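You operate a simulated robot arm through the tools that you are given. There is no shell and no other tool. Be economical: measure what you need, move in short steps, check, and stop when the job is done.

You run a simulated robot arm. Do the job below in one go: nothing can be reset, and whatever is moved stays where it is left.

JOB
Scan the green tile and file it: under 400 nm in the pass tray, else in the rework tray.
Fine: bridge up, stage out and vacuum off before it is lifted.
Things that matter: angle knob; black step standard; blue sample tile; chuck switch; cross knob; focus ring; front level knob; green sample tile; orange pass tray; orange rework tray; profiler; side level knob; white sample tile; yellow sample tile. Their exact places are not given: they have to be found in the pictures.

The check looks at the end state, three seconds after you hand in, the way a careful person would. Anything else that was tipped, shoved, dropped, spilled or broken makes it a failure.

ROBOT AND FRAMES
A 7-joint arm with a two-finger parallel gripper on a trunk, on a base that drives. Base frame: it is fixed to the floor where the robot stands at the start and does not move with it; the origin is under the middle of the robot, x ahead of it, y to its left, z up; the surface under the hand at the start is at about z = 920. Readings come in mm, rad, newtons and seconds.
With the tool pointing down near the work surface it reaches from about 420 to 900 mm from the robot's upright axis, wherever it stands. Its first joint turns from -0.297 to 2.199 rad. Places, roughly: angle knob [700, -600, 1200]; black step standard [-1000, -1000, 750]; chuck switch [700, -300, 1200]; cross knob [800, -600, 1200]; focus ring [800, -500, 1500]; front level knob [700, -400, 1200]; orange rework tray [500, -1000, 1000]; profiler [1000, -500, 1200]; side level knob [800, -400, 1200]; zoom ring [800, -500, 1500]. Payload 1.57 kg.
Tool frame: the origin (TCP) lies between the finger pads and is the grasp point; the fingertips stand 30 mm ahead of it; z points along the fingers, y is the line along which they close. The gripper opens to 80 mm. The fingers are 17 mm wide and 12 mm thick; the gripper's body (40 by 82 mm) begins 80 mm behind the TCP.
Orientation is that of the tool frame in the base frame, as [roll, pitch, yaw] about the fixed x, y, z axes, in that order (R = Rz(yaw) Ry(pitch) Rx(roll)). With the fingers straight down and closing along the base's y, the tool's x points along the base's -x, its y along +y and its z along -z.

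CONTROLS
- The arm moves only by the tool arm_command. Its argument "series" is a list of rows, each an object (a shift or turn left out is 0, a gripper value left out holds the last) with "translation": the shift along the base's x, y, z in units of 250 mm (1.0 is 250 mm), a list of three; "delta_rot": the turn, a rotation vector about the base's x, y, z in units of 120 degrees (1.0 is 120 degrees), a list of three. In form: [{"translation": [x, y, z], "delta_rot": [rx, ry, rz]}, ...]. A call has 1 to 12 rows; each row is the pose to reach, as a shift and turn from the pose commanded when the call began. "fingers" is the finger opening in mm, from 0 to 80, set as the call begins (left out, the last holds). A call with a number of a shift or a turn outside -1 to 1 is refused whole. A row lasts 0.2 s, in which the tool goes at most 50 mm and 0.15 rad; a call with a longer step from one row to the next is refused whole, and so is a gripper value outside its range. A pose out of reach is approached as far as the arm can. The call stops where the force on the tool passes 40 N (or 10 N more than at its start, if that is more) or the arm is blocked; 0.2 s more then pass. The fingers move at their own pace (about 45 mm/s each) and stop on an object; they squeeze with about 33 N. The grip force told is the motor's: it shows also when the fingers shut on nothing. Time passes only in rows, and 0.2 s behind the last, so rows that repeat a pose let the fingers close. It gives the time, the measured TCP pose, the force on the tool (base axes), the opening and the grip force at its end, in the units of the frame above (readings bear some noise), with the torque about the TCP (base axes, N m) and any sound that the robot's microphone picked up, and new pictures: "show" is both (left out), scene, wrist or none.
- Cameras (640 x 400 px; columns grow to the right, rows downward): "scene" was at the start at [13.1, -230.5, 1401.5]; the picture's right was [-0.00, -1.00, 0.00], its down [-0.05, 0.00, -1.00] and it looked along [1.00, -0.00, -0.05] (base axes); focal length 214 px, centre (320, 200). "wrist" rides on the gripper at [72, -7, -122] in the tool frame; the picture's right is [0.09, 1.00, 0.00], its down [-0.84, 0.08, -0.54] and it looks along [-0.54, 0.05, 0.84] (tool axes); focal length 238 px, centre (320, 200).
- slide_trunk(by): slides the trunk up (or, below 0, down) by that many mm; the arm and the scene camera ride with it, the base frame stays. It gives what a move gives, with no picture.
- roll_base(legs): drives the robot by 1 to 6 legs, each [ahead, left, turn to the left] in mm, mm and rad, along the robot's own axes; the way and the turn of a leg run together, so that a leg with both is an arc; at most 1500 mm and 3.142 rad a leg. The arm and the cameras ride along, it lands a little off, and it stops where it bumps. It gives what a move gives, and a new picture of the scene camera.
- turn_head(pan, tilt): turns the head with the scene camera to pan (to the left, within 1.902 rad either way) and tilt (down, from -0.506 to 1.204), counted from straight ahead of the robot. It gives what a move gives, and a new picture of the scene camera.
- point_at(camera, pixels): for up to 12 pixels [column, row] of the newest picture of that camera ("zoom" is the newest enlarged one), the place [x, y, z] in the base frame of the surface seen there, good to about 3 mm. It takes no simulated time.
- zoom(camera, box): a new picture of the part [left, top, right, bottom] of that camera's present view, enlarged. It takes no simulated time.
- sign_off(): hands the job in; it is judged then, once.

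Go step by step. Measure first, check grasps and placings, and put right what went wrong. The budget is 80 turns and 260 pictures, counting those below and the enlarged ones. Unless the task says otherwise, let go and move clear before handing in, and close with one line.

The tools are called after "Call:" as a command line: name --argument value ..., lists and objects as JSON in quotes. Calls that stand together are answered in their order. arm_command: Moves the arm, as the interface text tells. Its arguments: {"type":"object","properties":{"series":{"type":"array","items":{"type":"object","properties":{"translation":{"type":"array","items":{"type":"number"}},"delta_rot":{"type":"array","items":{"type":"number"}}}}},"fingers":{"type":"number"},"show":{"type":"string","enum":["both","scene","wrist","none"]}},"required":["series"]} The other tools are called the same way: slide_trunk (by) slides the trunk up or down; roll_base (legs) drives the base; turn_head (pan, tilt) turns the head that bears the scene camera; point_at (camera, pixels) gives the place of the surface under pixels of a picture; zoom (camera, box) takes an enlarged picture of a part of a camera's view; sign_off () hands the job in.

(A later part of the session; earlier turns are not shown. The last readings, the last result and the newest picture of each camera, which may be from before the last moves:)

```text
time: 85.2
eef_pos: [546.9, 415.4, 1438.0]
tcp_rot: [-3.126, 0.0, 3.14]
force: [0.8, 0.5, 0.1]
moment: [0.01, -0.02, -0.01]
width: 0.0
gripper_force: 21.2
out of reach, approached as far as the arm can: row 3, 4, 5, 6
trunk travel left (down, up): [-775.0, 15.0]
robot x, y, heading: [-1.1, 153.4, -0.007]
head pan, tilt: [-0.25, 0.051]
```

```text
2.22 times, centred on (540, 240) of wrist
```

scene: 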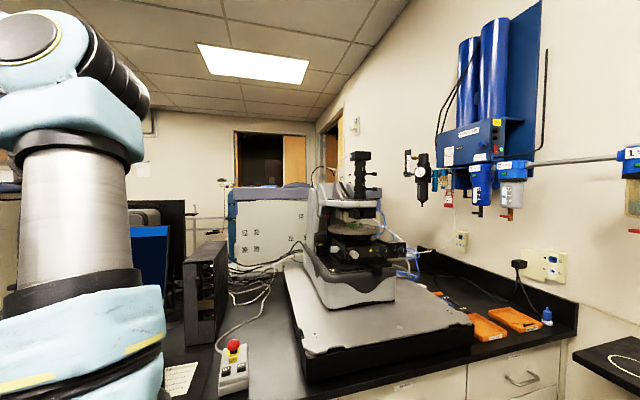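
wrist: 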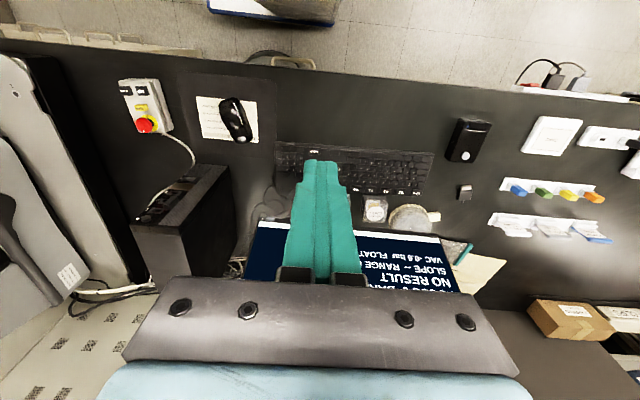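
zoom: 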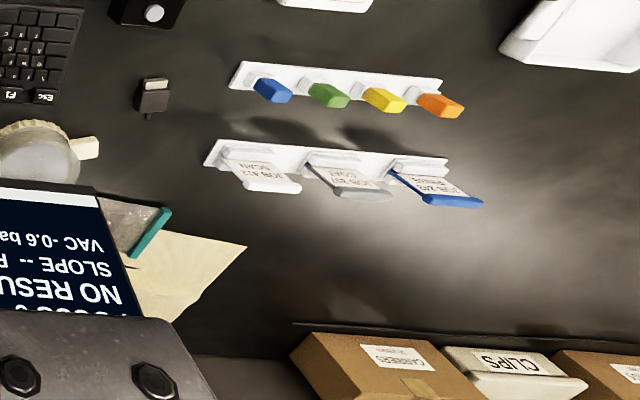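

No hints are shown, so Enter is the natural start key, at about (756,468,949). I'll go above it and check.

Call:
arm_command --series '[{"translation": [0.12, 0.03, -0.15]}, {"translation": [0.24, 0.06, -0.3]}, {"translation": [0.36, 0.09, -0.45]}, {"translation": [0.48, 0.12, -0.6]}, {"translation": [0.6, 0.15, -0.75]}, {"translation": [0.72, 0.18, -0.88]}, {"translation": [0.8, 0.2, -0.99]}]' --show "none"

Call:
arm_command --series '[{"translation": [0.03, 0, -0.18]}, {"translation": [0.03, 0, -0.36]}, {"translation": [0.03, 0, -0.54]}, {"translation": [0.03, 0, -0.64]}]' --show "wrist"

```text
time: 86.8
eef_pos: [737.0, 416.1, 1215.4]
tcp_rot: [-3.124, -0.001, 3.135]
force: [1.1, -0.5, -0.6]
moment: [0.04, 0.07, -0.01]
width: 0.0
gripper_force: 21.1
out of reach, approached as far as the arm can: row 4, 5, 6, 7
trunk travel left (down, up): [-775.0, 15.0]
robot x, y, heading: [1.3, 148.9, -0.008]
head pan, tilt: [-0.25, 0.051]
```

```text
time: 87.8
eef_pos: [742.5, 417.4, 1056.8]
tcp_rot: [-3.124, 0.0, 3.14]
force: [-0.3, 0.2, 1.1]
moment: [-0.01, -0.02, -0.01]
width: 0.1
gripper_force: 21.4
trunk travel left (down, up): [-775.0, 15.0]
robot x, y, heading: [1.2, 150.3, -0.004]
head pan, tilt: [-0.25, 0.051]
```

wrist: 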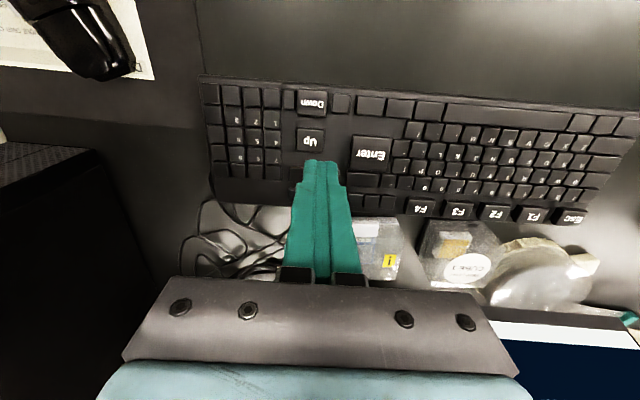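

The tip is near the "Up" key and Enter lies to the right at (370,152). I'll measure it exactly.

Call:
point_at --camera "wrist" --pixels '[[370, 152], [355, 145], [388, 160], [310, 140], [423, 208], [458, 210], [496, 212]]'

```text
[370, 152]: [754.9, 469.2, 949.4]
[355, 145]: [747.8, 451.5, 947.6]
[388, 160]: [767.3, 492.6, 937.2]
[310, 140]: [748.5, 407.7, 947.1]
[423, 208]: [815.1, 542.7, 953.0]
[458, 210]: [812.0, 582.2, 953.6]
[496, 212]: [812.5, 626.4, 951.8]
```

Enter's centre is (755,469,949). I'll move over it and press gently.

Call:
arm_command --series '[{"translation": [0.03, 0.1, -0.02]}, {"translation": [0.05, 0.204, -0.06]}, {"translation": [0.05, 0.204, -0.2]}, {"translation": [0.05, 0.204, -0.25]}]' --show "none"

Call:
arm_command --series '[{"translation": [0, 0, -0.04]}, {"translation": [0, 0, -0.06]}, {"translation": [0, 0, -0.08]}, {"translation": [0, 0, 0.0]}]' --show "wrist"

```text
time: 88.8
eef_pos: [752.1, 446.1, 986.9]
tcp_rot: [-3.12, -0.003, 3.14]
force: [0.1, -0.7, -0.7]
moment: [0.01, 0.03, -0.01]
width: 0.0
gripper_force: 21.6
out of reach, approached as far as the arm can: row 2, 3, 4
trunk travel left (down, up): [-775.0, 15.0]
robot x, y, heading: [2.6, 151.2, -0.008]
head pan, tilt: [-0.25, 0.051]
```

```text
time: 89.8
eef_pos: [751.5, 445.8, 987.6]
tcp_rot: [-3.123, -0.003, 3.14]
force: [0.4, 0.7, -0.7]
moment: [0.0, 0.01, -0.01]
width: 0.0
gripper_force: 20.8
trunk travel left (down, up): [-775.0, 15.0]
robot x, y, heading: [2.4, 148.5, -0.003]
head pan, tilt: [-0.25, 0.051]
heard: click
```

wrist: 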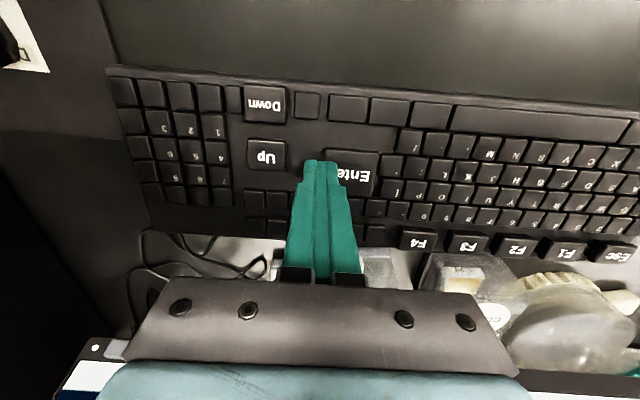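

A click was heard at Enter. I'll lift and move right to the vantage, then read the screen with both cameras.

Call:
arm_command --series '[{"translation": [-0.05, 0, 0.18]}, {"translation": [-0.15, -0.08, 0.32]}, {"translation": [-0.25, -0.16, 0.46]}, {"translation": [-0.35, -0.26, 0.59]}, {"translation": [-0.45, -0.36, 0.72]}, {"translation": [-0.55, -0.46, 0.85]}, {"translation": [-0.65, -0.56, 0.98]}]' --show "none"

Call:
arm_command --series '[{"translation": [-0.04, -0.14, 0.13]}, {"translation": [-0.08, -0.28, 0.26]}, {"translation": [-0.12, -0.42, 0.39]}, {"translation": [-0.16, -0.56, 0.52]}, {"translation": [-0.2, -0.7, 0.65]}, {"translation": [-0.2, -0.88, 0.72]}, {"translation": [-0.2, -1.0, 0.8]}]' --show "wrist"

Call:
zoom --camera "wrist" --box '[440, 200, 640, 370]'

Call:
turn_head --pan 0.35 --tilt 0.2

```text
time: 91.3
eef_pos: [590.2, 305.5, 1233.6]
tcp_rot: [-3.125, -0.002, 3.14]
force: [0.5, 0.0, 0.1]
moment: [-0.02, 0.03, 0.0]
width: 0.1
gripper_force: 21.4
trunk travel left (down, up): [-775.0, 15.0]
robot x, y, heading: [3.1, 152.7, -0.006]
head pan, tilt: [-0.25, 0.051]
```

```text
time: 93.0
eef_pos: [538.9, 55.6, 1432.0]
tcp_rot: [-3.124, -0.002, 3.14]
force: [-0.6, 0.4, 0.3]
moment: [0.01, -0.03, 0.01]
width: 0.1
gripper_force: 21.3
trunk travel left (down, up): [-775.0, 15.0]
robot x, y, heading: [3.0, 150.1, -0.004]
head pan, tilt: [-0.25, 0.051]
```

wrist: 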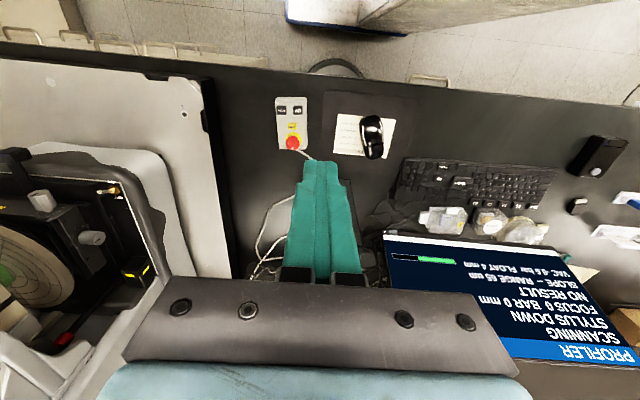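

```text
2.35 times, centred on (540, 285) of wrist
```

zoom: 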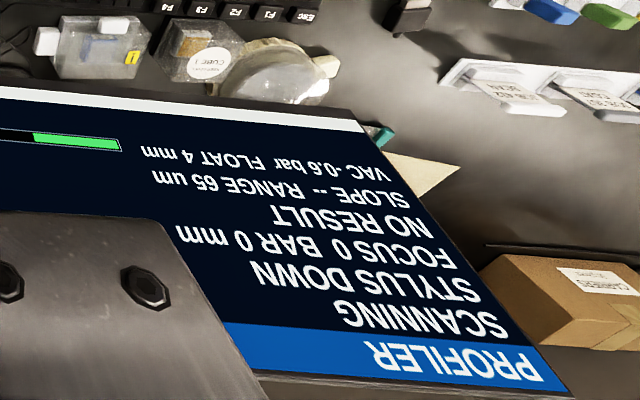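

```text
time: 94.0
eef_pos: [538.8, 58.8, 1430.8]
tcp_rot: [-3.124, -0.001, 3.14]
force: [0.2, -0.6, 0.5]
moment: [0.03, 0.01, -0.01]
width: 0.0
gripper_force: 20.9
trunk travel left (down, up): [-775.0, 15.0]
robot x, y, heading: [2.4, 153.9, -0.009]
head pan, tilt: [0.351, 0.201]
```

scene: 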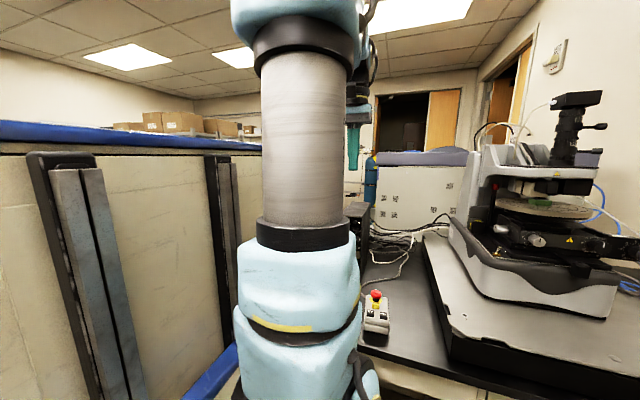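

SCANNING, with a progress bar running. I'll wait a few seconds at this vantage and read the result.

Call:
arm_command --series '[{"translation": [0, 0, 0]}, {"translation": [0, 0, 0]}, {"translation": [0, 0, 0]}, {"translation": [0, 0, 0]}, {"translation": [0, 0, 0]}, {"translation": [0, 0, 0]}, {"translation": [0, 0, 0]}, {"translation": [0, 0, 0]}, {"translation": [0, 0, 0]}, {"translation": [0, 0, 0]}]' --show "wrist"

Call:
zoom --camera "wrist" --box '[440, 200, 640, 370]'

```text
time: 96.2
eef_pos: [538.5, 57.1, 1431.5]
tcp_rot: [-3.124, -0.003, 3.14]
force: [0.2, 0.3, 0.2]
moment: [0.04, -0.03, 0.03]
width: 0.1
gripper_force: 20.9
trunk travel left (down, up): [-775.0, 15.0]
robot x, y, heading: [3.8, 150.4, -0.003]
head pan, tilt: [0.351, 0.201]
```

wrist: 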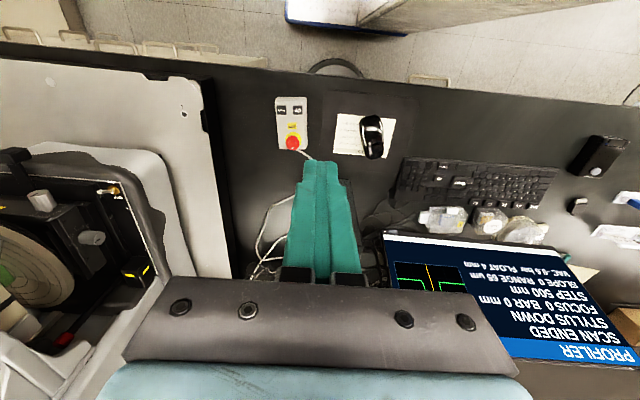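

```text
2.35 times, centred on (540, 285) of wrist
```

zoom: 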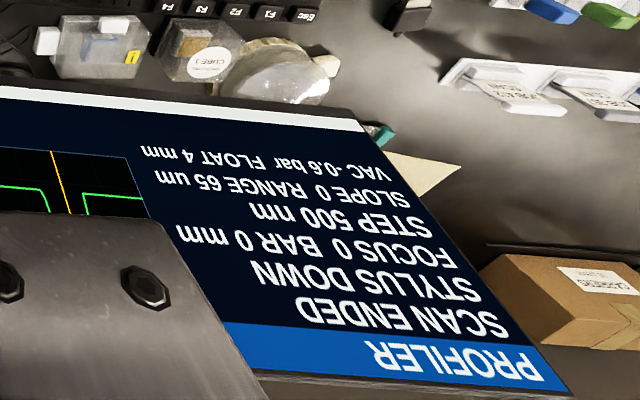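

SCAN ENDED: SLOPE 0, STEP about 500 nm. I'll enlarge to make sure of the digits.

Call:
zoom --camera "wrist" --box '[500, 260, 600, 320]'

Call:
zoom --camera "wrist" --box '[385, 235, 485, 300]'

```text
6.40 times, centred on (550, 290) of wrist
```

zoom: 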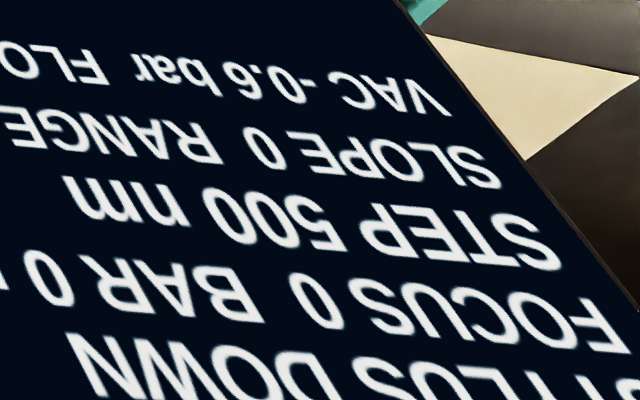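

```text
6.15 times, centred on (435, 268) of wrist
```

zoom: 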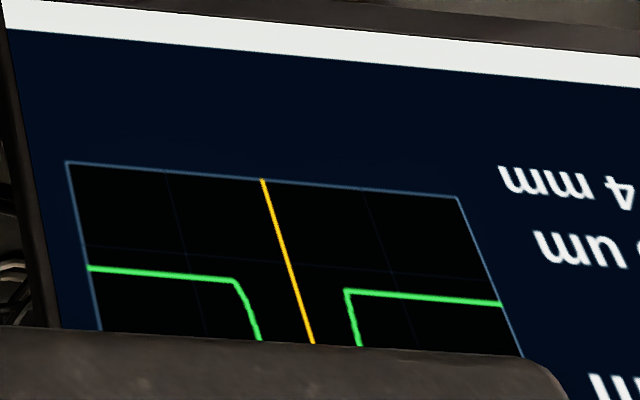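

STEP 500 nm is at or above 400, so the tile goes in the REWORK tray. First I'll send the bridge up by pressing UP at (596,3.5).

Call:
arm_command --series '[{"translation": [0.045, -0.045, -0.18]}, {"translation": [0.09, -0.09, -0.36]}, {"translation": [0.135, -0.135, -0.54]}, {"translation": [0.18, -0.18, -0.72]}, {"translation": [0.23, -0.214, -0.9]}]' --show "none"

Call:
arm_command --series '[{"translation": [0, 0, -0.18]}, {"translation": [0, 0, -0.36]}, {"translation": [0, 0, -0.54]}, {"translation": [0, 0, -0.68]}]' --show "wrist"

Call:
arm_command --series '[{"translation": [0, 0, -0.03]}, {"translation": [0, 0, -0.06]}, {"translation": [0, 0, -0.09]}, {"translation": [0, 0, 0]}, {"translation": [0, 0, 0.18]}]' --show "none"

Call:
turn_head --pan -0.45 --tilt 0.15

```text
time: 97.3
eef_pos: [596.6, 2.4, 1209.8]
tcp_rot: [-3.121, -0.003, 3.141]
force: [-0.7, -0.3, 0.6]
moment: [-0.05, -0.02, -0.02]
width: 0.0
gripper_force: 21.4
trunk travel left (down, up): [-775.0, 15.0]
robot x, y, heading: [-0.6, 152.0, -0.007]
head pan, tilt: [0.351, 0.201]
```

```text
time: 98.3
eef_pos: [596.5, 2.3, 1041.2]
tcp_rot: [-3.124, 0.0, 3.141]
force: [-0.5, -0.5, -0.2]
moment: [0.0, -0.07, 0.01]
width: 0.0
gripper_force: 21.4
trunk travel left (down, up): [-775.0, 15.0]
robot x, y, heading: [1.8, 152.8, -0.006]
head pan, tilt: [0.351, 0.201]
```

wrist: 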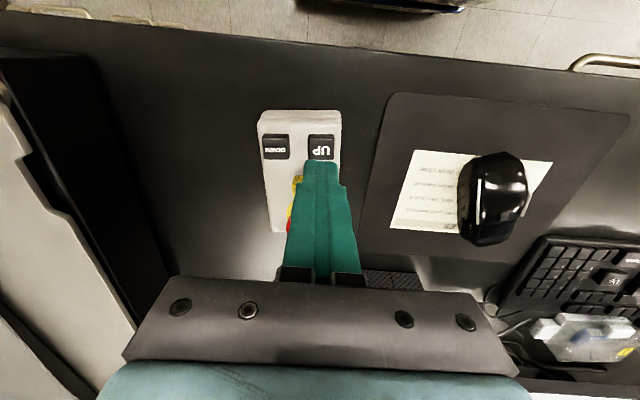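

```text
time: 99.5
eef_pos: [595.6, 1.5, 1082.3]
tcp_rot: [-3.123, -0.001, 3.14]
force: [-0.1, -1.2, 0.0]
moment: [-0.02, -0.01, -0.02]
width: 0.1
gripper_force: 21.2
trunk travel left (down, up): [-775.0, 15.0]
robot x, y, heading: [-1.0, 150.1, -0.006]
head pan, tilt: [0.351, 0.201]
```

```text
time: 100.7
eef_pos: [595.3, 1.0, 1082.7]
tcp_rot: [-3.123, -0.002, 3.141]
force: [0.0, -0.5, -0.1]
moment: [-0.02, -0.03, 0.02]
width: 0.0
gripper_force: 22.0
trunk travel left (down, up): [-775.0, 15.0]
robot x, y, heading: [2.4, 154.1, -0.009]
head pan, tilt: [-0.45, 0.15]
```

scene: 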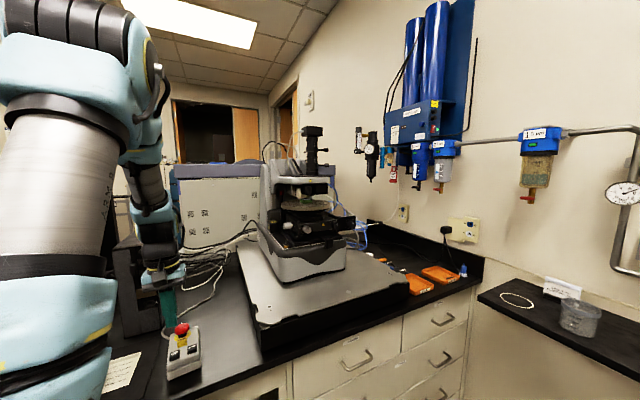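

No click was heard, because I stopped about 18 mm short. I'll press again, fully this time.

Call:
arm_command --series '[{"translation": [0, 0.006, -0.16]}, {"translation": [0, 0.006, -0.26]}, {"translation": [0, 0.006, -0.3]}, {"translation": [0, 0.006, -0.328]}, {"translation": [0, 0.006, -0.2]}, {"translation": [0, 0, 0]}]' --show "none"

Call:
arm_command --series '[{"translation": [0, 0, 0.16]}, {"translation": [0, 0, 0.32]}, {"translation": [0, 0, 0.48]}]' --show "scene"

Call:
zoom --camera "scene" --box '[250, 120, 360, 240]'

```text
time: 102.1
eef_pos: [599.8, 1.6, 1081.0]
tcp_rot: [-3.125, -0.002, 3.139]
force: [0.1, -0.7, -0.9]
moment: [0.01, 0.06, 0.0]
width: 0.1
gripper_force: 21.4
trunk travel left (down, up): [-775.0, 15.0]
robot x, y, heading: [2.2, 151.2, -0.005]
head pan, tilt: [-0.45, 0.15]
heard: click
```

```text
time: 102.9
eef_pos: [596.8, 1.1, 1201.0]
tcp_rot: [-3.125, 0.0, 3.141]
force: [-0.1, 0.8, -0.4]
moment: [-0.02, 0.01, -0.01]
width: 0.1
gripper_force: 21.7
trunk travel left (down, up): [-775.0, 15.0]
robot x, y, heading: [4.2, 155.3, -0.003]
head pan, tilt: [-0.45, 0.15]
```

scene: 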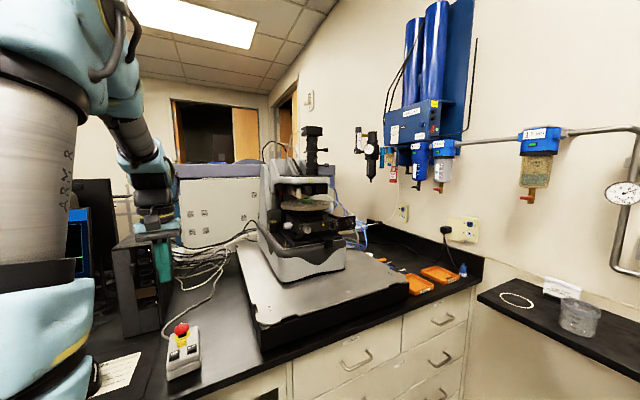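

```text
3.33 times, centred on (305, 180) of scene
```

zoom: 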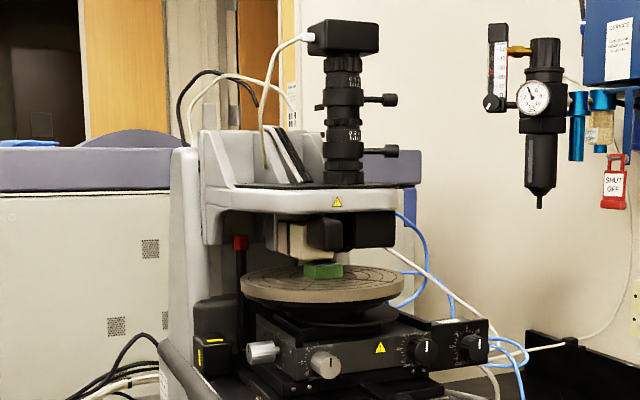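

UP clicked. I'll now drive right 600 mm to stand in front of the profiler while the bridge rises.

Call:
roll_base --legs '[[0, -600, 0]]'

Call:
turn_head --pan 0.25 --tilt 0.2

Call:
arm_command --series '[{"translation": [-0.1, 0.1, 0.15]}, {"translation": [-0.15, 0.2, 0.3]}, {"translation": [-0.15, 0.3, 0.45]}, {"translation": [-0.15, 0.4, 0.6]}]' --show "wrist"

Call:
zoom --camera "wrist" --box '[200, 130, 440, 290]'

```text
time: 106.3
eef_pos: [602.6, -586.2, 1199.1]
tcp_rot: [-3.124, -0.003, -3.122]
force: [0.0, 0.9, 0.9]
moment: [0.01, 0.01, 0.0]
width: 0.0
gripper_force: 21.3
trunk travel left (down, up): [-775.0, 15.0]
robot x, y, heading: [4.3, -447.8, 0.015]
head pan, tilt: [-0.45, 0.15]
```

scene: 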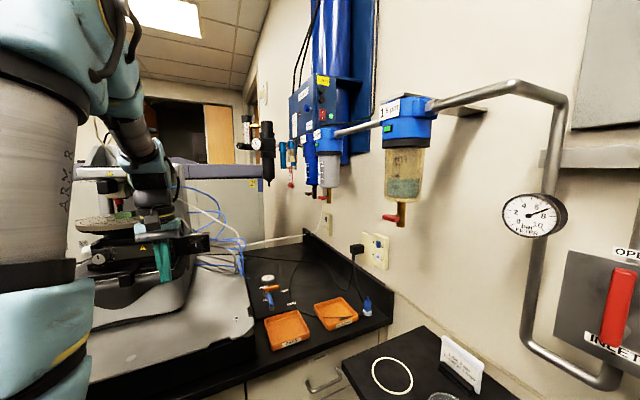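

```text
time: 107.3
eef_pos: [601.3, -585.8, 1200.1]
tcp_rot: [-3.125, -0.001, -3.125]
force: [-0.1, 0.1, -0.6]
moment: [-0.04, 0.02, 0.02]
width: 0.0
gripper_force: 22.1
trunk travel left (down, up): [-775.0, 15.0]
robot x, y, heading: [1.3, -448.2, 0.008]
head pan, tilt: [0.25, 0.201]
```

scene: 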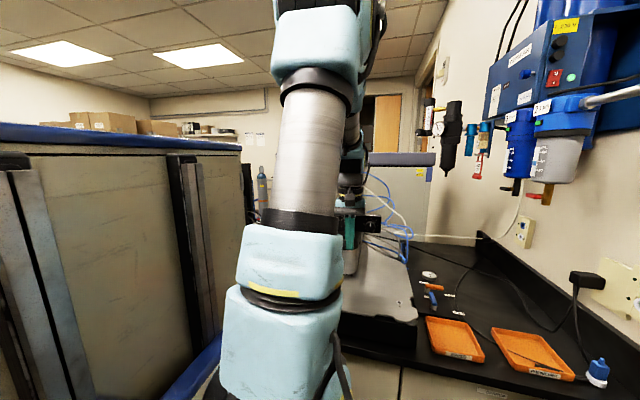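

```text
refused: row 1 steps farther than a row can; nothing moved
```

```text
2.50 times, centred on (320, 210) of wrist
```

zoom: 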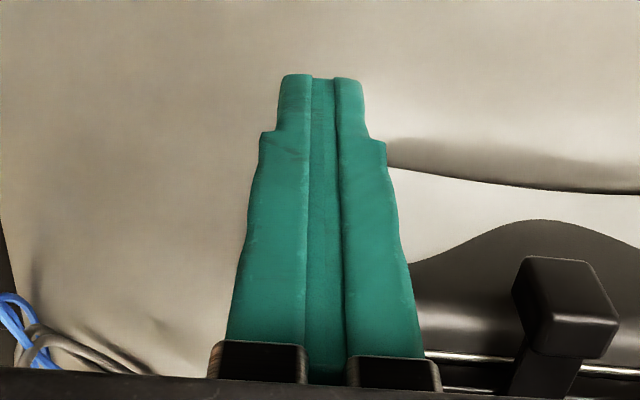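

The handle is seen beside the fingers (565,300 in the enlarged picture). I'll measure it so I can grip it across y.

Call:
point_at --camera "zoom" --pixels '[[520, 280], [560, 270], [590, 270], [610, 330], [560, 320], [530, 310], [540, 380], [520, 300]]'

Call:
arm_command --series '[{"translation": [-0.05, 0.08, 0.14]}, {"translation": [-0.1, 0.16, 0.28]}, {"translation": [-0.1, 0.26, 0.42]}, {"translation": [-0.1, 0.36, 0.56]}, {"translation": [-0.1, 0.44, 0.7]}]' --show "wrist" --fingers 70

Call:
zoom --camera "wrist" --box '[200, 130, 440, 290]'

```text
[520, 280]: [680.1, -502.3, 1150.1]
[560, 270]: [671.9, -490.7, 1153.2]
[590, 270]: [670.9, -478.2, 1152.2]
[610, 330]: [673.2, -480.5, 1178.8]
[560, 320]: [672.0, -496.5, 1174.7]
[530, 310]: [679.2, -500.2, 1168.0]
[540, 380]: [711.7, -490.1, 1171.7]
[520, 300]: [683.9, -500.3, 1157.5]
```

```text
time: 108.5
eef_pos: [577.3, -475.1, 1372.4]
tcp_rot: [-3.122, -0.002, -3.125]
force: [-0.8, -1.0, 0.2]
moment: [0.04, 0.02, -0.01]
width: 70.0
gripper_force: 0.2
trunk travel left (down, up): [-775.0, 15.0]
robot x, y, heading: [4.7, -447.6, 0.013]
head pan, tilt: [0.25, 0.201]
```

wrist: 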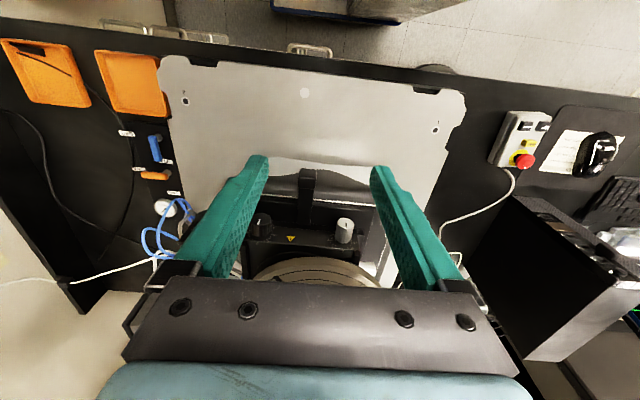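

```text
2.50 times, centred on (320, 210) of wrist
```

zoom: 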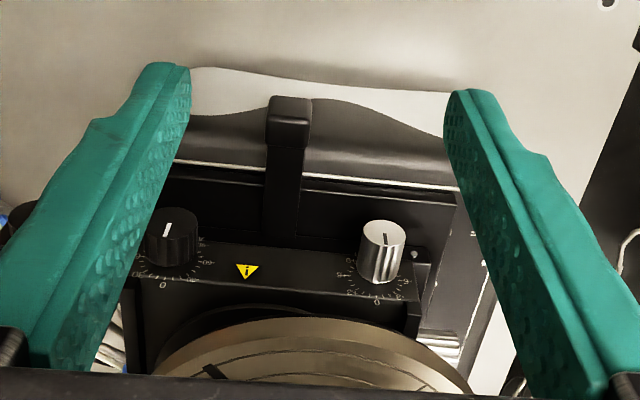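

The handle head spans y -502 to -476 and x 672 to 700, with its top at z of about 1180. I'll open to 52 mm, straddle it and close.

Call:
arm_command --series '[{"translation": [0.14, -0.02, -0.12]}, {"translation": [0.28, -0.04, -0.24]}, {"translation": [0.42, -0.056, -0.36]}, {"translation": [0.43, -0.056, -0.55]}, {"translation": [0.43, -0.056, -0.7]}]' --fingers 54 --show "wrist"

Call:
arm_command --series '[{"translation": [0, 0, -0.05]}, {"translation": [0, 0, -0.09]}]' --show "none"

Call:
arm_command --series '[{"translation": [0, 0, 0]}, {"translation": [0, 0, 0]}, {"translation": [0, 0, 0]}]' --fingers 0 --show "wrist"

```text
time: 109.7
eef_pos: [685.5, -490.6, 1198.2]
tcp_rot: [-3.126, 0.0, -3.123]
force: [0.4, 0.0, -0.5]
moment: [-0.02, -0.02, 0.0]
width: 54.1
gripper_force: 0.1
trunk travel left (down, up): [-775.0, 15.0]
robot x, y, heading: [7.0, -448.9, 0.014]
head pan, tilt: [0.25, 0.201]
```

wrist: 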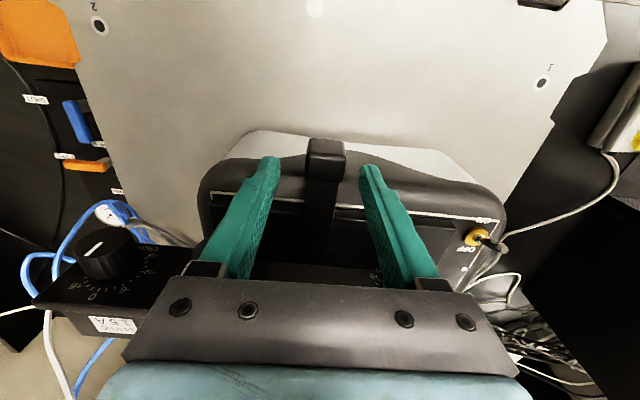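

```text
time: 110.3
eef_pos: [685.3, -490.5, 1178.0]
tcp_rot: [-3.122, 0.0, -3.123]
force: [-0.5, 0.5, -0.3]
moment: [-0.02, -0.01, 0.04]
width: 54.1
gripper_force: 0.0
trunk travel left (down, up): [-775.0, 15.0]
robot x, y, heading: [8.4, -444.9, 0.016]
head pan, tilt: [0.25, 0.201]
```

```text
time: 111.1
eef_pos: [684.5, -488.0, 1176.9]
tcp_rot: [-3.127, -0.001, -3.124]
force: [0.1, 15.0, -4.3]
moment: [0.99, -0.25, -0.31]
width: 28.7
gripper_force: 26.1
trunk travel left (down, up): [-775.0, 15.0]
robot x, y, heading: [6.3, -447.4, 0.014]
head pan, tilt: [0.25, 0.201]
```

wrist: 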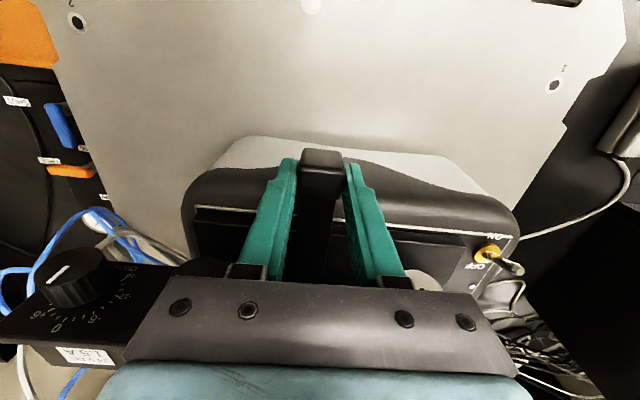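

The handle is gripped (28.7 mm). I'll ease the side force and check the bridge height before pulling.

Call:
arm_command --series '[{"translation": [0, 0.01, 0]}]' --show "scene"

Call:
zoom --camera "scene" --box '[290, 110, 430, 270]'

```text
time: 111.5
eef_pos: [685.5, -487.3, 1177.4]
tcp_rot: [-3.124, 0.0, -3.125]
force: [3.0, 10.5, -9.4]
moment: [1.39, -0.48, -0.56]
width: 28.3
gripper_force: 37.9
trunk travel left (down, up): [-775.0, 15.0]
robot x, y, heading: [2.8, -447.5, 0.016]
head pan, tilt: [0.25, 0.201]
```

scene: 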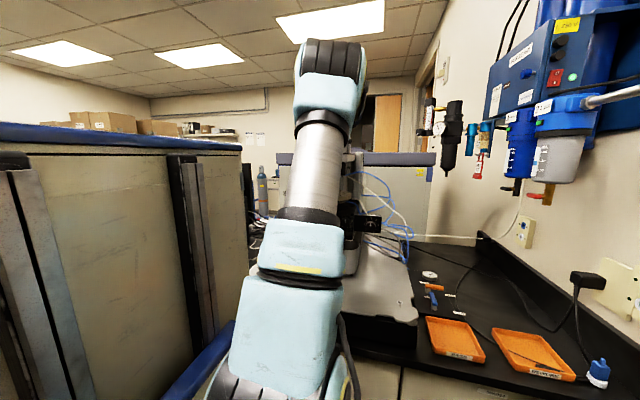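

```text
2.50 times, centred on (360, 190) of scene
```

zoom: 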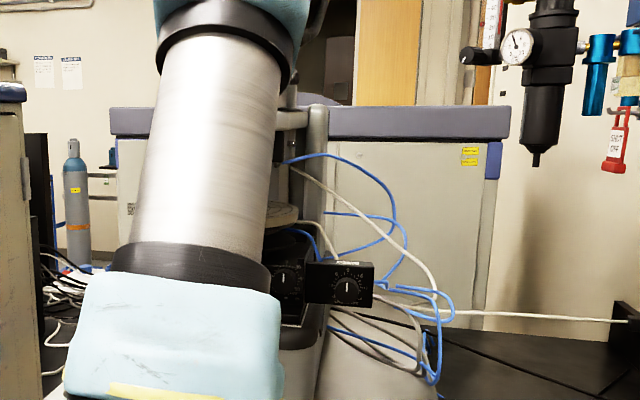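

The arm hides much, but the bridge's right edge shows at (290,115) and the black box at (292,160). I'll measure those.

Call:
point_at --camera "zoom" --pixels '[[290, 112], [288, 122], [290, 150], [292, 175], [285, 210], [292, 120]]'

```text
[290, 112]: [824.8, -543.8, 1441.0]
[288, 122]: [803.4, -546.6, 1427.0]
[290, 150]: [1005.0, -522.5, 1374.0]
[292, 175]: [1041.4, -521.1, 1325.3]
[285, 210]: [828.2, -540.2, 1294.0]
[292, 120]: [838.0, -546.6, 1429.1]
```

The bridge edge is at z of 1427 to 1441, well up. Now I'll pull the handle out gently.

Call:
arm_command --series '[{"translation": [-0.02, 0.01, 0]}, {"translation": [-0.05, 0.01, 0]}, {"translation": [-0.1, 0.01, 0]}, {"translation": [-0.15, 0.01, 0]}, {"translation": [-0.2, 0.01, 0]}, {"translation": [-0.25, 0.01, 0]}]' --show "wrist"

```text
time: 112.9
eef_pos: [621.7, -487.5, 1178.0]
tcp_rot: [-3.123, -0.005, -3.127]
force: [-0.4, -10.1, -21.8]
moment: [1.01, -0.25, -0.63]
width: 28.5
gripper_force: 38.7
trunk travel left (down, up): [-775.0, 15.0]
robot x, y, heading: [2.6, -448.8, 0.011]
head pan, tilt: [0.25, 0.201]
```

wrist: 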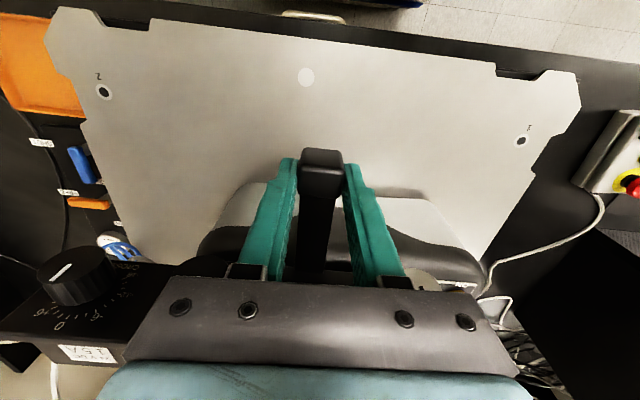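

The stage follows: it's out by 63 mm. I'll continue to the stop, easing down a little to relieve the vertical pull.

Call:
arm_command --series '[{"translation": [-0.04, -0.01, -0.008]}, {"translation": [-0.08, -0.01, -0.012]}, {"translation": [-0.12, -0.01, -0.012]}, {"translation": [-0.16, -0.01, -0.012]}, {"translation": [-0.2, -0.01, -0.012]}, {"translation": [-0.24, -0.01, -0.012]}]' --show "wrist"

```text
time: 114.3
eef_pos: [559.6, -486.9, 1175.4]
tcp_rot: [-3.123, 0.001, -3.125]
force: [0.0, -0.3, 25.2]
moment: [1.14, -0.13, -0.61]
width: 28.7
gripper_force: 38.2
trunk travel left (down, up): [-775.0, 15.0]
robot x, y, heading: [4.0, -450.1, 0.013]
head pan, tilt: [0.25, 0.201]
```

wrist: 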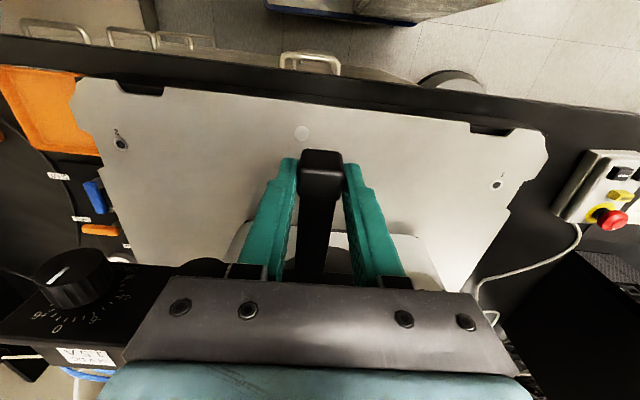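

It's 125 mm out and still free. I'll continue slowly.

Call:
arm_command --series '[{"translation": [-0.03, 0, 0.006]}, {"translation": [-0.06, 0, 0.006]}, {"translation": [-0.09, 0, 0.006]}, {"translation": [-0.12, 0, 0.006]}, {"translation": [-0.15, 0, 0.006]}, {"translation": [-0.18, 0, 0.006]}]' --show "wrist"

```text
time: 115.7
eef_pos: [520.0, -487.5, 1175.5]
tcp_rot: [-3.124, 0.001, -3.123]
force: [23.7, 8.3, 1.4]
moment: [1.29, -0.47, -0.31]
width: 28.3
gripper_force: 37.8
trunk travel left (down, up): [-775.0, 15.0]
robot x, y, heading: [0.6, -445.9, 0.015]
head pan, tilt: [0.25, 0.201]
```

wrist: 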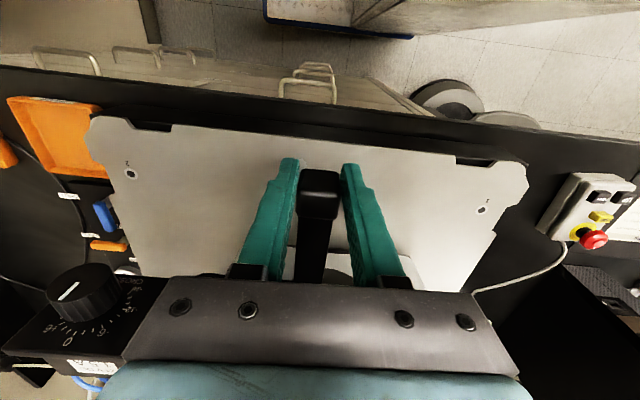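

23.7 N shows the stop, so the stage is fully out. I'll release, rise and look at the tile and switch.

Call:
arm_command --series '[{"translation": [0.01, 0, 0]}, {"translation": [0.01, 0, 0]}, {"translation": [0.01, 0, 0.12]}, {"translation": [-0.05, 0, 0.3]}, {"translation": [-0.05, 0, 0.48]}, {"translation": [-0.05, 0, 0.66]}, {"translation": [-0.05, 0, 0.84]}]' --fingers 56 --show "wrist"

Call:
zoom --camera "wrist" --box '[200, 130, 440, 290]'

```text
time: 117.3
eef_pos: [503.7, -488.1, 1387.0]
tcp_rot: [-3.123, -0.003, -3.125]
force: [0.5, 0.7, -0.3]
moment: [0.01, 0.01, -0.02]
width: 55.9
gripper_force: 0.0
trunk travel left (down, up): [-775.0, 15.0]
robot x, y, heading: [5.5, -445.9, 0.015]
head pan, tilt: [0.25, 0.201]
```

wrist: 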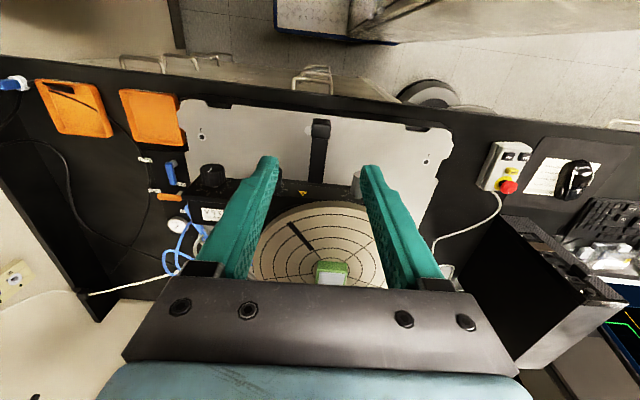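

```text
2.50 times, centred on (320, 210) of wrist
```

zoom: 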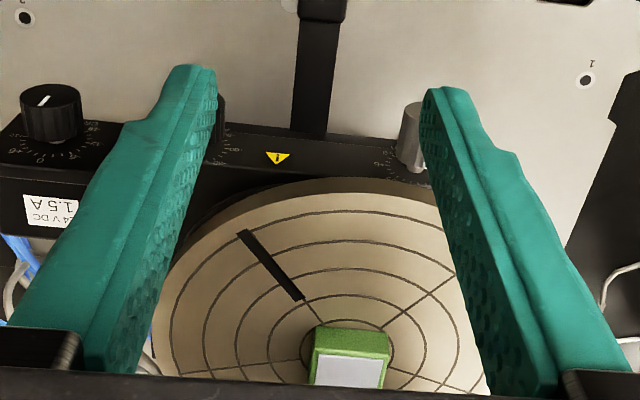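

The stage is out with the tile clear. Now the chuck switch near (735,-340,1160): I'll move left to see it closely.

Call:
arm_command --series '[{"translation": [0.05, 0.17, 0]}, {"translation": [0.1, 0.34, 0]}, {"translation": [0.15, 0.52, 0]}, {"translation": [0.2, 0.7, -0.05]}, {"translation": [0.25, 0.8, -0.15]}]' --fingers 0 --show "wrist"

Call:
zoom --camera "wrist" --box '[160, 130, 320, 290]'

```text
time: 118.5
eef_pos: [564.6, -287.7, 1349.9]
tcp_rot: [-3.125, 0.0, -3.125]
force: [-0.5, 0.7, -0.6]
moment: [0.03, -0.02, 0.02]
width: 0.0
gripper_force: 21.3
trunk travel left (down, up): [-775.0, 15.0]
robot x, y, heading: [4.5, -449.3, 0.01]
head pan, tilt: [0.25, 0.201]
```

wrist: 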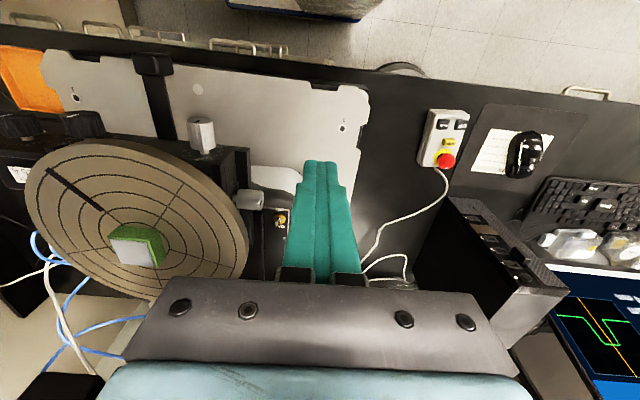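

```text
2.50 times, centred on (240, 210) of wrist
```

zoom: 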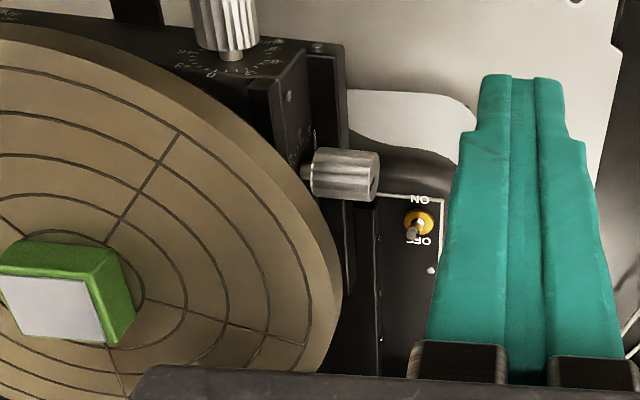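

The switch is at (418,222) in the enlarged picture, beside the side level knob. I'll enlarge it and measure.

Call:
zoom --camera "wrist" --box '[250, 190, 295, 240]'

Call:
point_at --camera "wrist" --pixels '[[280, 219], [277, 223], [278, 221], [284, 217], [250, 200], [262, 200], [246, 208], [137, 252], [110, 252], [137, 232], [160, 262], [118, 262]]'

```text
8.00 times, centred on (272, 215) of wrist
```

zoom: 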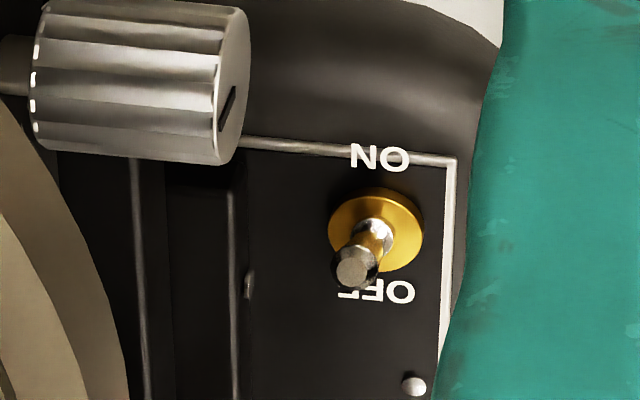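

```text
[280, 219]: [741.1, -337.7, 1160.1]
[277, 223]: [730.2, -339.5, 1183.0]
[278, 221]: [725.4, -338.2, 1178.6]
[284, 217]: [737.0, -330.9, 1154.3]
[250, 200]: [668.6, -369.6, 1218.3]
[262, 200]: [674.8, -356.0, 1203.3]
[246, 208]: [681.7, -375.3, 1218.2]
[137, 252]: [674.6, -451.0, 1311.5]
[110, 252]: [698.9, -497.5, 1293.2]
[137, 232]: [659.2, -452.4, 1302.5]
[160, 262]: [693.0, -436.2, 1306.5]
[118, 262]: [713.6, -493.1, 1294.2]
```

The lever tip (728,-339,1182) leans to the front, towards ON. I'll lean the hand 20° away from the disc, come down in front of the lever at x=700, and push it back to OFF.

Call:
arm_command --series '[{"translation": [0.1, 0, 0], "delta_rot": [-0.06, 0, 0]}, {"translation": [0.2, 0, 0], "delta_rot": [-0.12, 0, 0]}, {"translation": [0.3, -0.05, -0.08], "delta_rot": [-0.167, 0, 0]}, {"translation": [0.42, -0.1, -0.16], "delta_rot": [-0.167, 0, 0]}, {"translation": [0.54, -0.16, -0.25], "delta_rot": [-0.167, 0, 0]}, {"translation": [0.54, -0.16, -0.4], "delta_rot": [-0.167, 0, 0]}]' --show "both"

Call:
zoom --camera "wrist" --box '[200, 100, 400, 290]'

```text
time: 119.9
eef_pos: [702.8, -328.2, 1249.9]
tcp_rot: [-2.774, -0.008, -3.125]
force: [-0.4, 0.3, -0.4]
moment: [0.0, 0.0, -0.01]
width: 0.0
gripper_force: 21.3
trunk travel left (down, up): [-775.0, 15.0]
robot x, y, heading: [7.6, -449.4, 0.015]
head pan, tilt: [0.25, 0.201]
```

scene: 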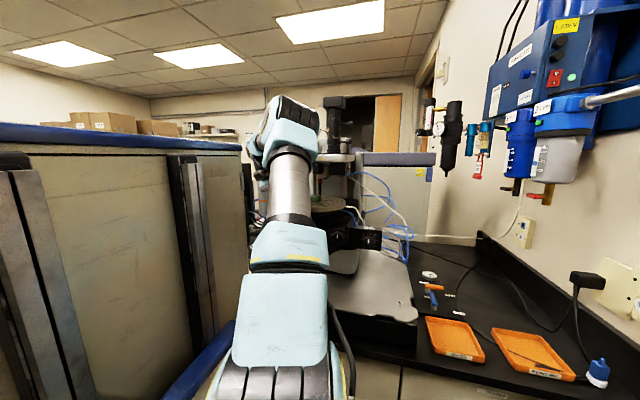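
wrist: 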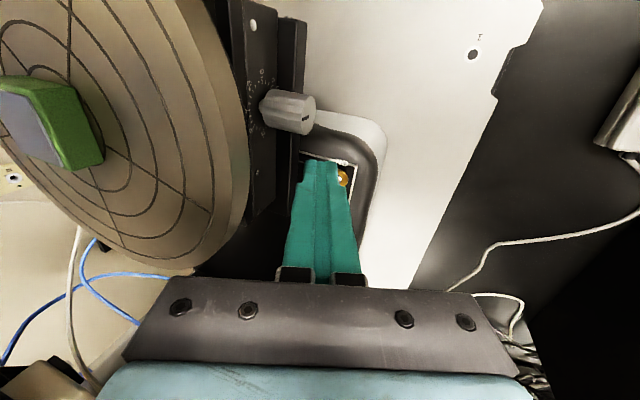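

```text
2.11 times, centred on (300, 195) of wrist
5 turns are left
```

zoom: 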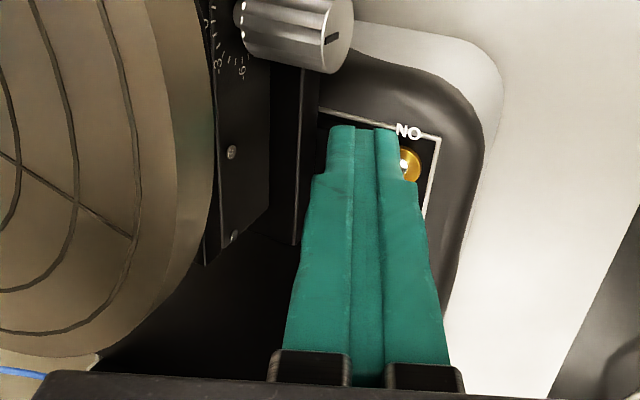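

The finger is poised in front of the lever and few turns remain, so I'll chain the steps: go down, push the lever to OFF, retreat, check the switch, then hover open over the tile.

Call:
arm_command --series '[{"translation": [0, 0, -0.1]}, {"translation": [0, 0, -0.19]}]' --show "none"

Call:
arm_command --series '[{"translation": [0.04, 0, 0]}, {"translation": [0.06, 0, 0]}, {"translation": [0.08, 0, 0]}, {"translation": [0.1, 0, 0]}, {"translation": [0.12, 0, 0]}, {"translation": [0.14, 0, 0]}]' --show "none"

Call:
arm_command --series '[{"translation": [-0.12, 0, 0]}, {"translation": [-0.12, 0.02, 0.15]}, {"translation": [-0.2, 0.06, 0.3], "delta_rot": [0.056, 0, 0]}, {"translation": [-0.33, 0.12, 0.42], "delta_rot": [0.112, 0, 0]}, {"translation": [-0.45, 0.18, 0.52], "delta_rot": [0.167, 0, 0]}]' --show "wrist"

Call:
zoom --camera "wrist" --box '[210, 130, 330, 250]'

Call:
arm_command --series '[{"translation": [0.04, -0.14, 0.09]}, {"translation": [0.08, -0.28, 0.18]}, {"translation": [0.12, -0.42, 0.27]}, {"translation": [0.16, -0.57, 0.272]}, {"translation": [0.19, -0.692, 0.272]}]' --fingers 64 --show "both"

Call:
zoom --camera "wrist" --box '[220, 90, 420, 250]'

Call:
point_at --camera "wrist" --pixels '[[320, 130], [320, 140], [320, 150], [320, 160], [320, 170], [310, 150], [330, 150], [300, 150], [340, 150], [290, 150], [350, 150], [320, 180]]'

```text
time: 120.5
eef_pos: [702.6, -326.5, 1202.3]
tcp_rot: [-2.774, -0.008, -3.125]
force: [0.1, -0.6, 0.6]
moment: [0.0, -0.01, 0.0]
width: 0.0
gripper_force: 21.4
trunk travel left (down, up): [-775.0, 15.0]
robot x, y, heading: [3.7, -447.0, 0.012]
head pan, tilt: [0.25, 0.201]
```

```text
time: 121.9
eef_pos: [738.3, -329.0, 1200.9]
tcp_rot: [-2.773, -0.008, -3.127]
force: [-0.2, -0.1, -0.9]
moment: [0.04, 0.0, -0.02]
width: 0.2
gripper_force: 21.4
trunk travel left (down, up): [-775.0, 15.0]
robot x, y, heading: [8.1, -444.9, 0.011]
head pan, tilt: [0.25, 0.201]
```

```text
time: 123.1
eef_pos: [624.3, -282.3, 1331.1]
tcp_rot: [-3.123, -0.002, -3.124]
force: [1.3, -0.2, -0.2]
moment: [-0.01, 0.07, 0.02]
width: 0.0
gripper_force: 21.4
trunk travel left (down, up): [-775.0, 15.0]
robot x, y, heading: [4.3, -447.8, 0.014]
head pan, tilt: [0.25, 0.201]
```

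wrist: 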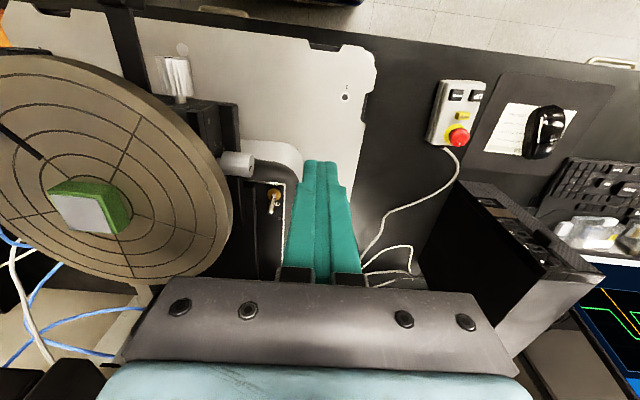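

```text
3.33 times, centred on (270, 190) of wrist
```

zoom: 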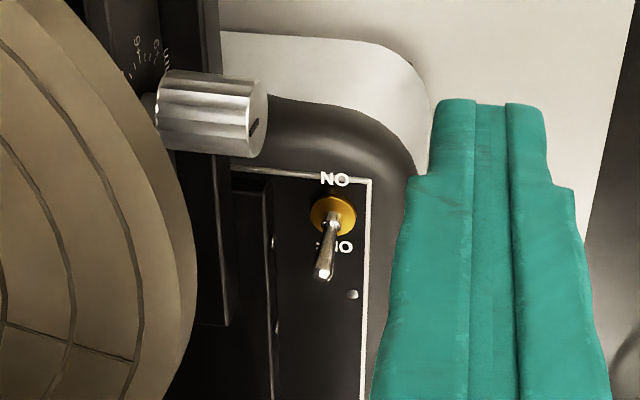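

```text
time: 124.3
eef_pos: [671.4, -455.0, 1401.7]
tcp_rot: [-3.123, -0.001, -3.125]
force: [-0.8, 0.5, -0.3]
moment: [-0.08, -0.01, -0.02]
width: 63.9
gripper_force: 0.0
trunk travel left (down, up): [-775.0, 15.0]
robot x, y, heading: [6.9, -448.1, 0.016]
head pan, tilt: [0.25, 0.201]
```

scene: 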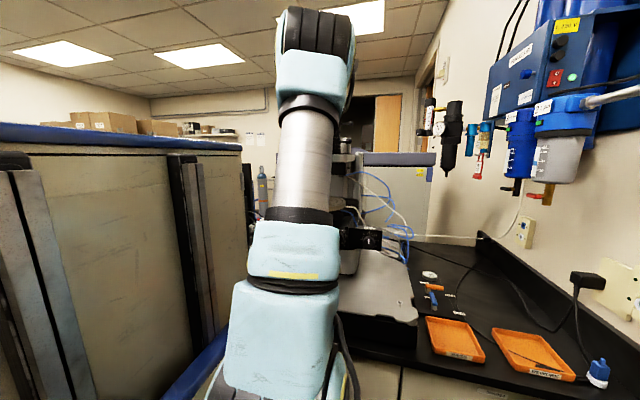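
wrist: 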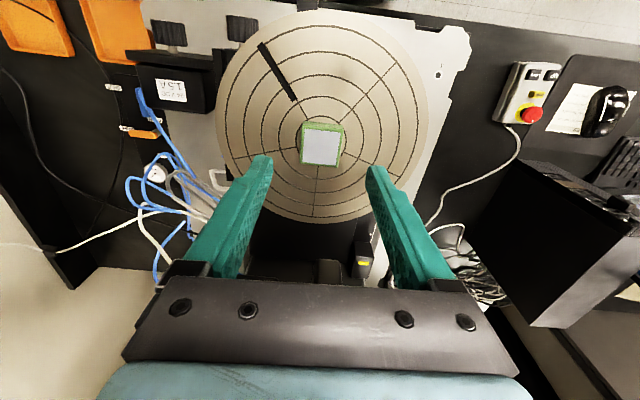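

```text
2.50 times, centred on (320, 170) of wrist
```

zoom: 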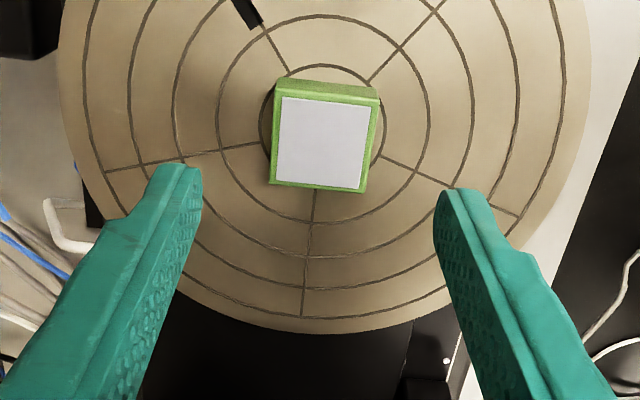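

```text
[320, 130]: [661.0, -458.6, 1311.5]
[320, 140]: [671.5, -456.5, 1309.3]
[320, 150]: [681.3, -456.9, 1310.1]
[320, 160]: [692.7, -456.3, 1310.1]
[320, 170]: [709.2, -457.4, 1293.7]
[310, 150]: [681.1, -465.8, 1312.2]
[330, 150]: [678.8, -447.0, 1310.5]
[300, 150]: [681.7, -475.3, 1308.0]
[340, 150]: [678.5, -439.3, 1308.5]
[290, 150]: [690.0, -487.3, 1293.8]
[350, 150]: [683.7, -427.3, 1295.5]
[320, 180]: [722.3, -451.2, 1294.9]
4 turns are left
```

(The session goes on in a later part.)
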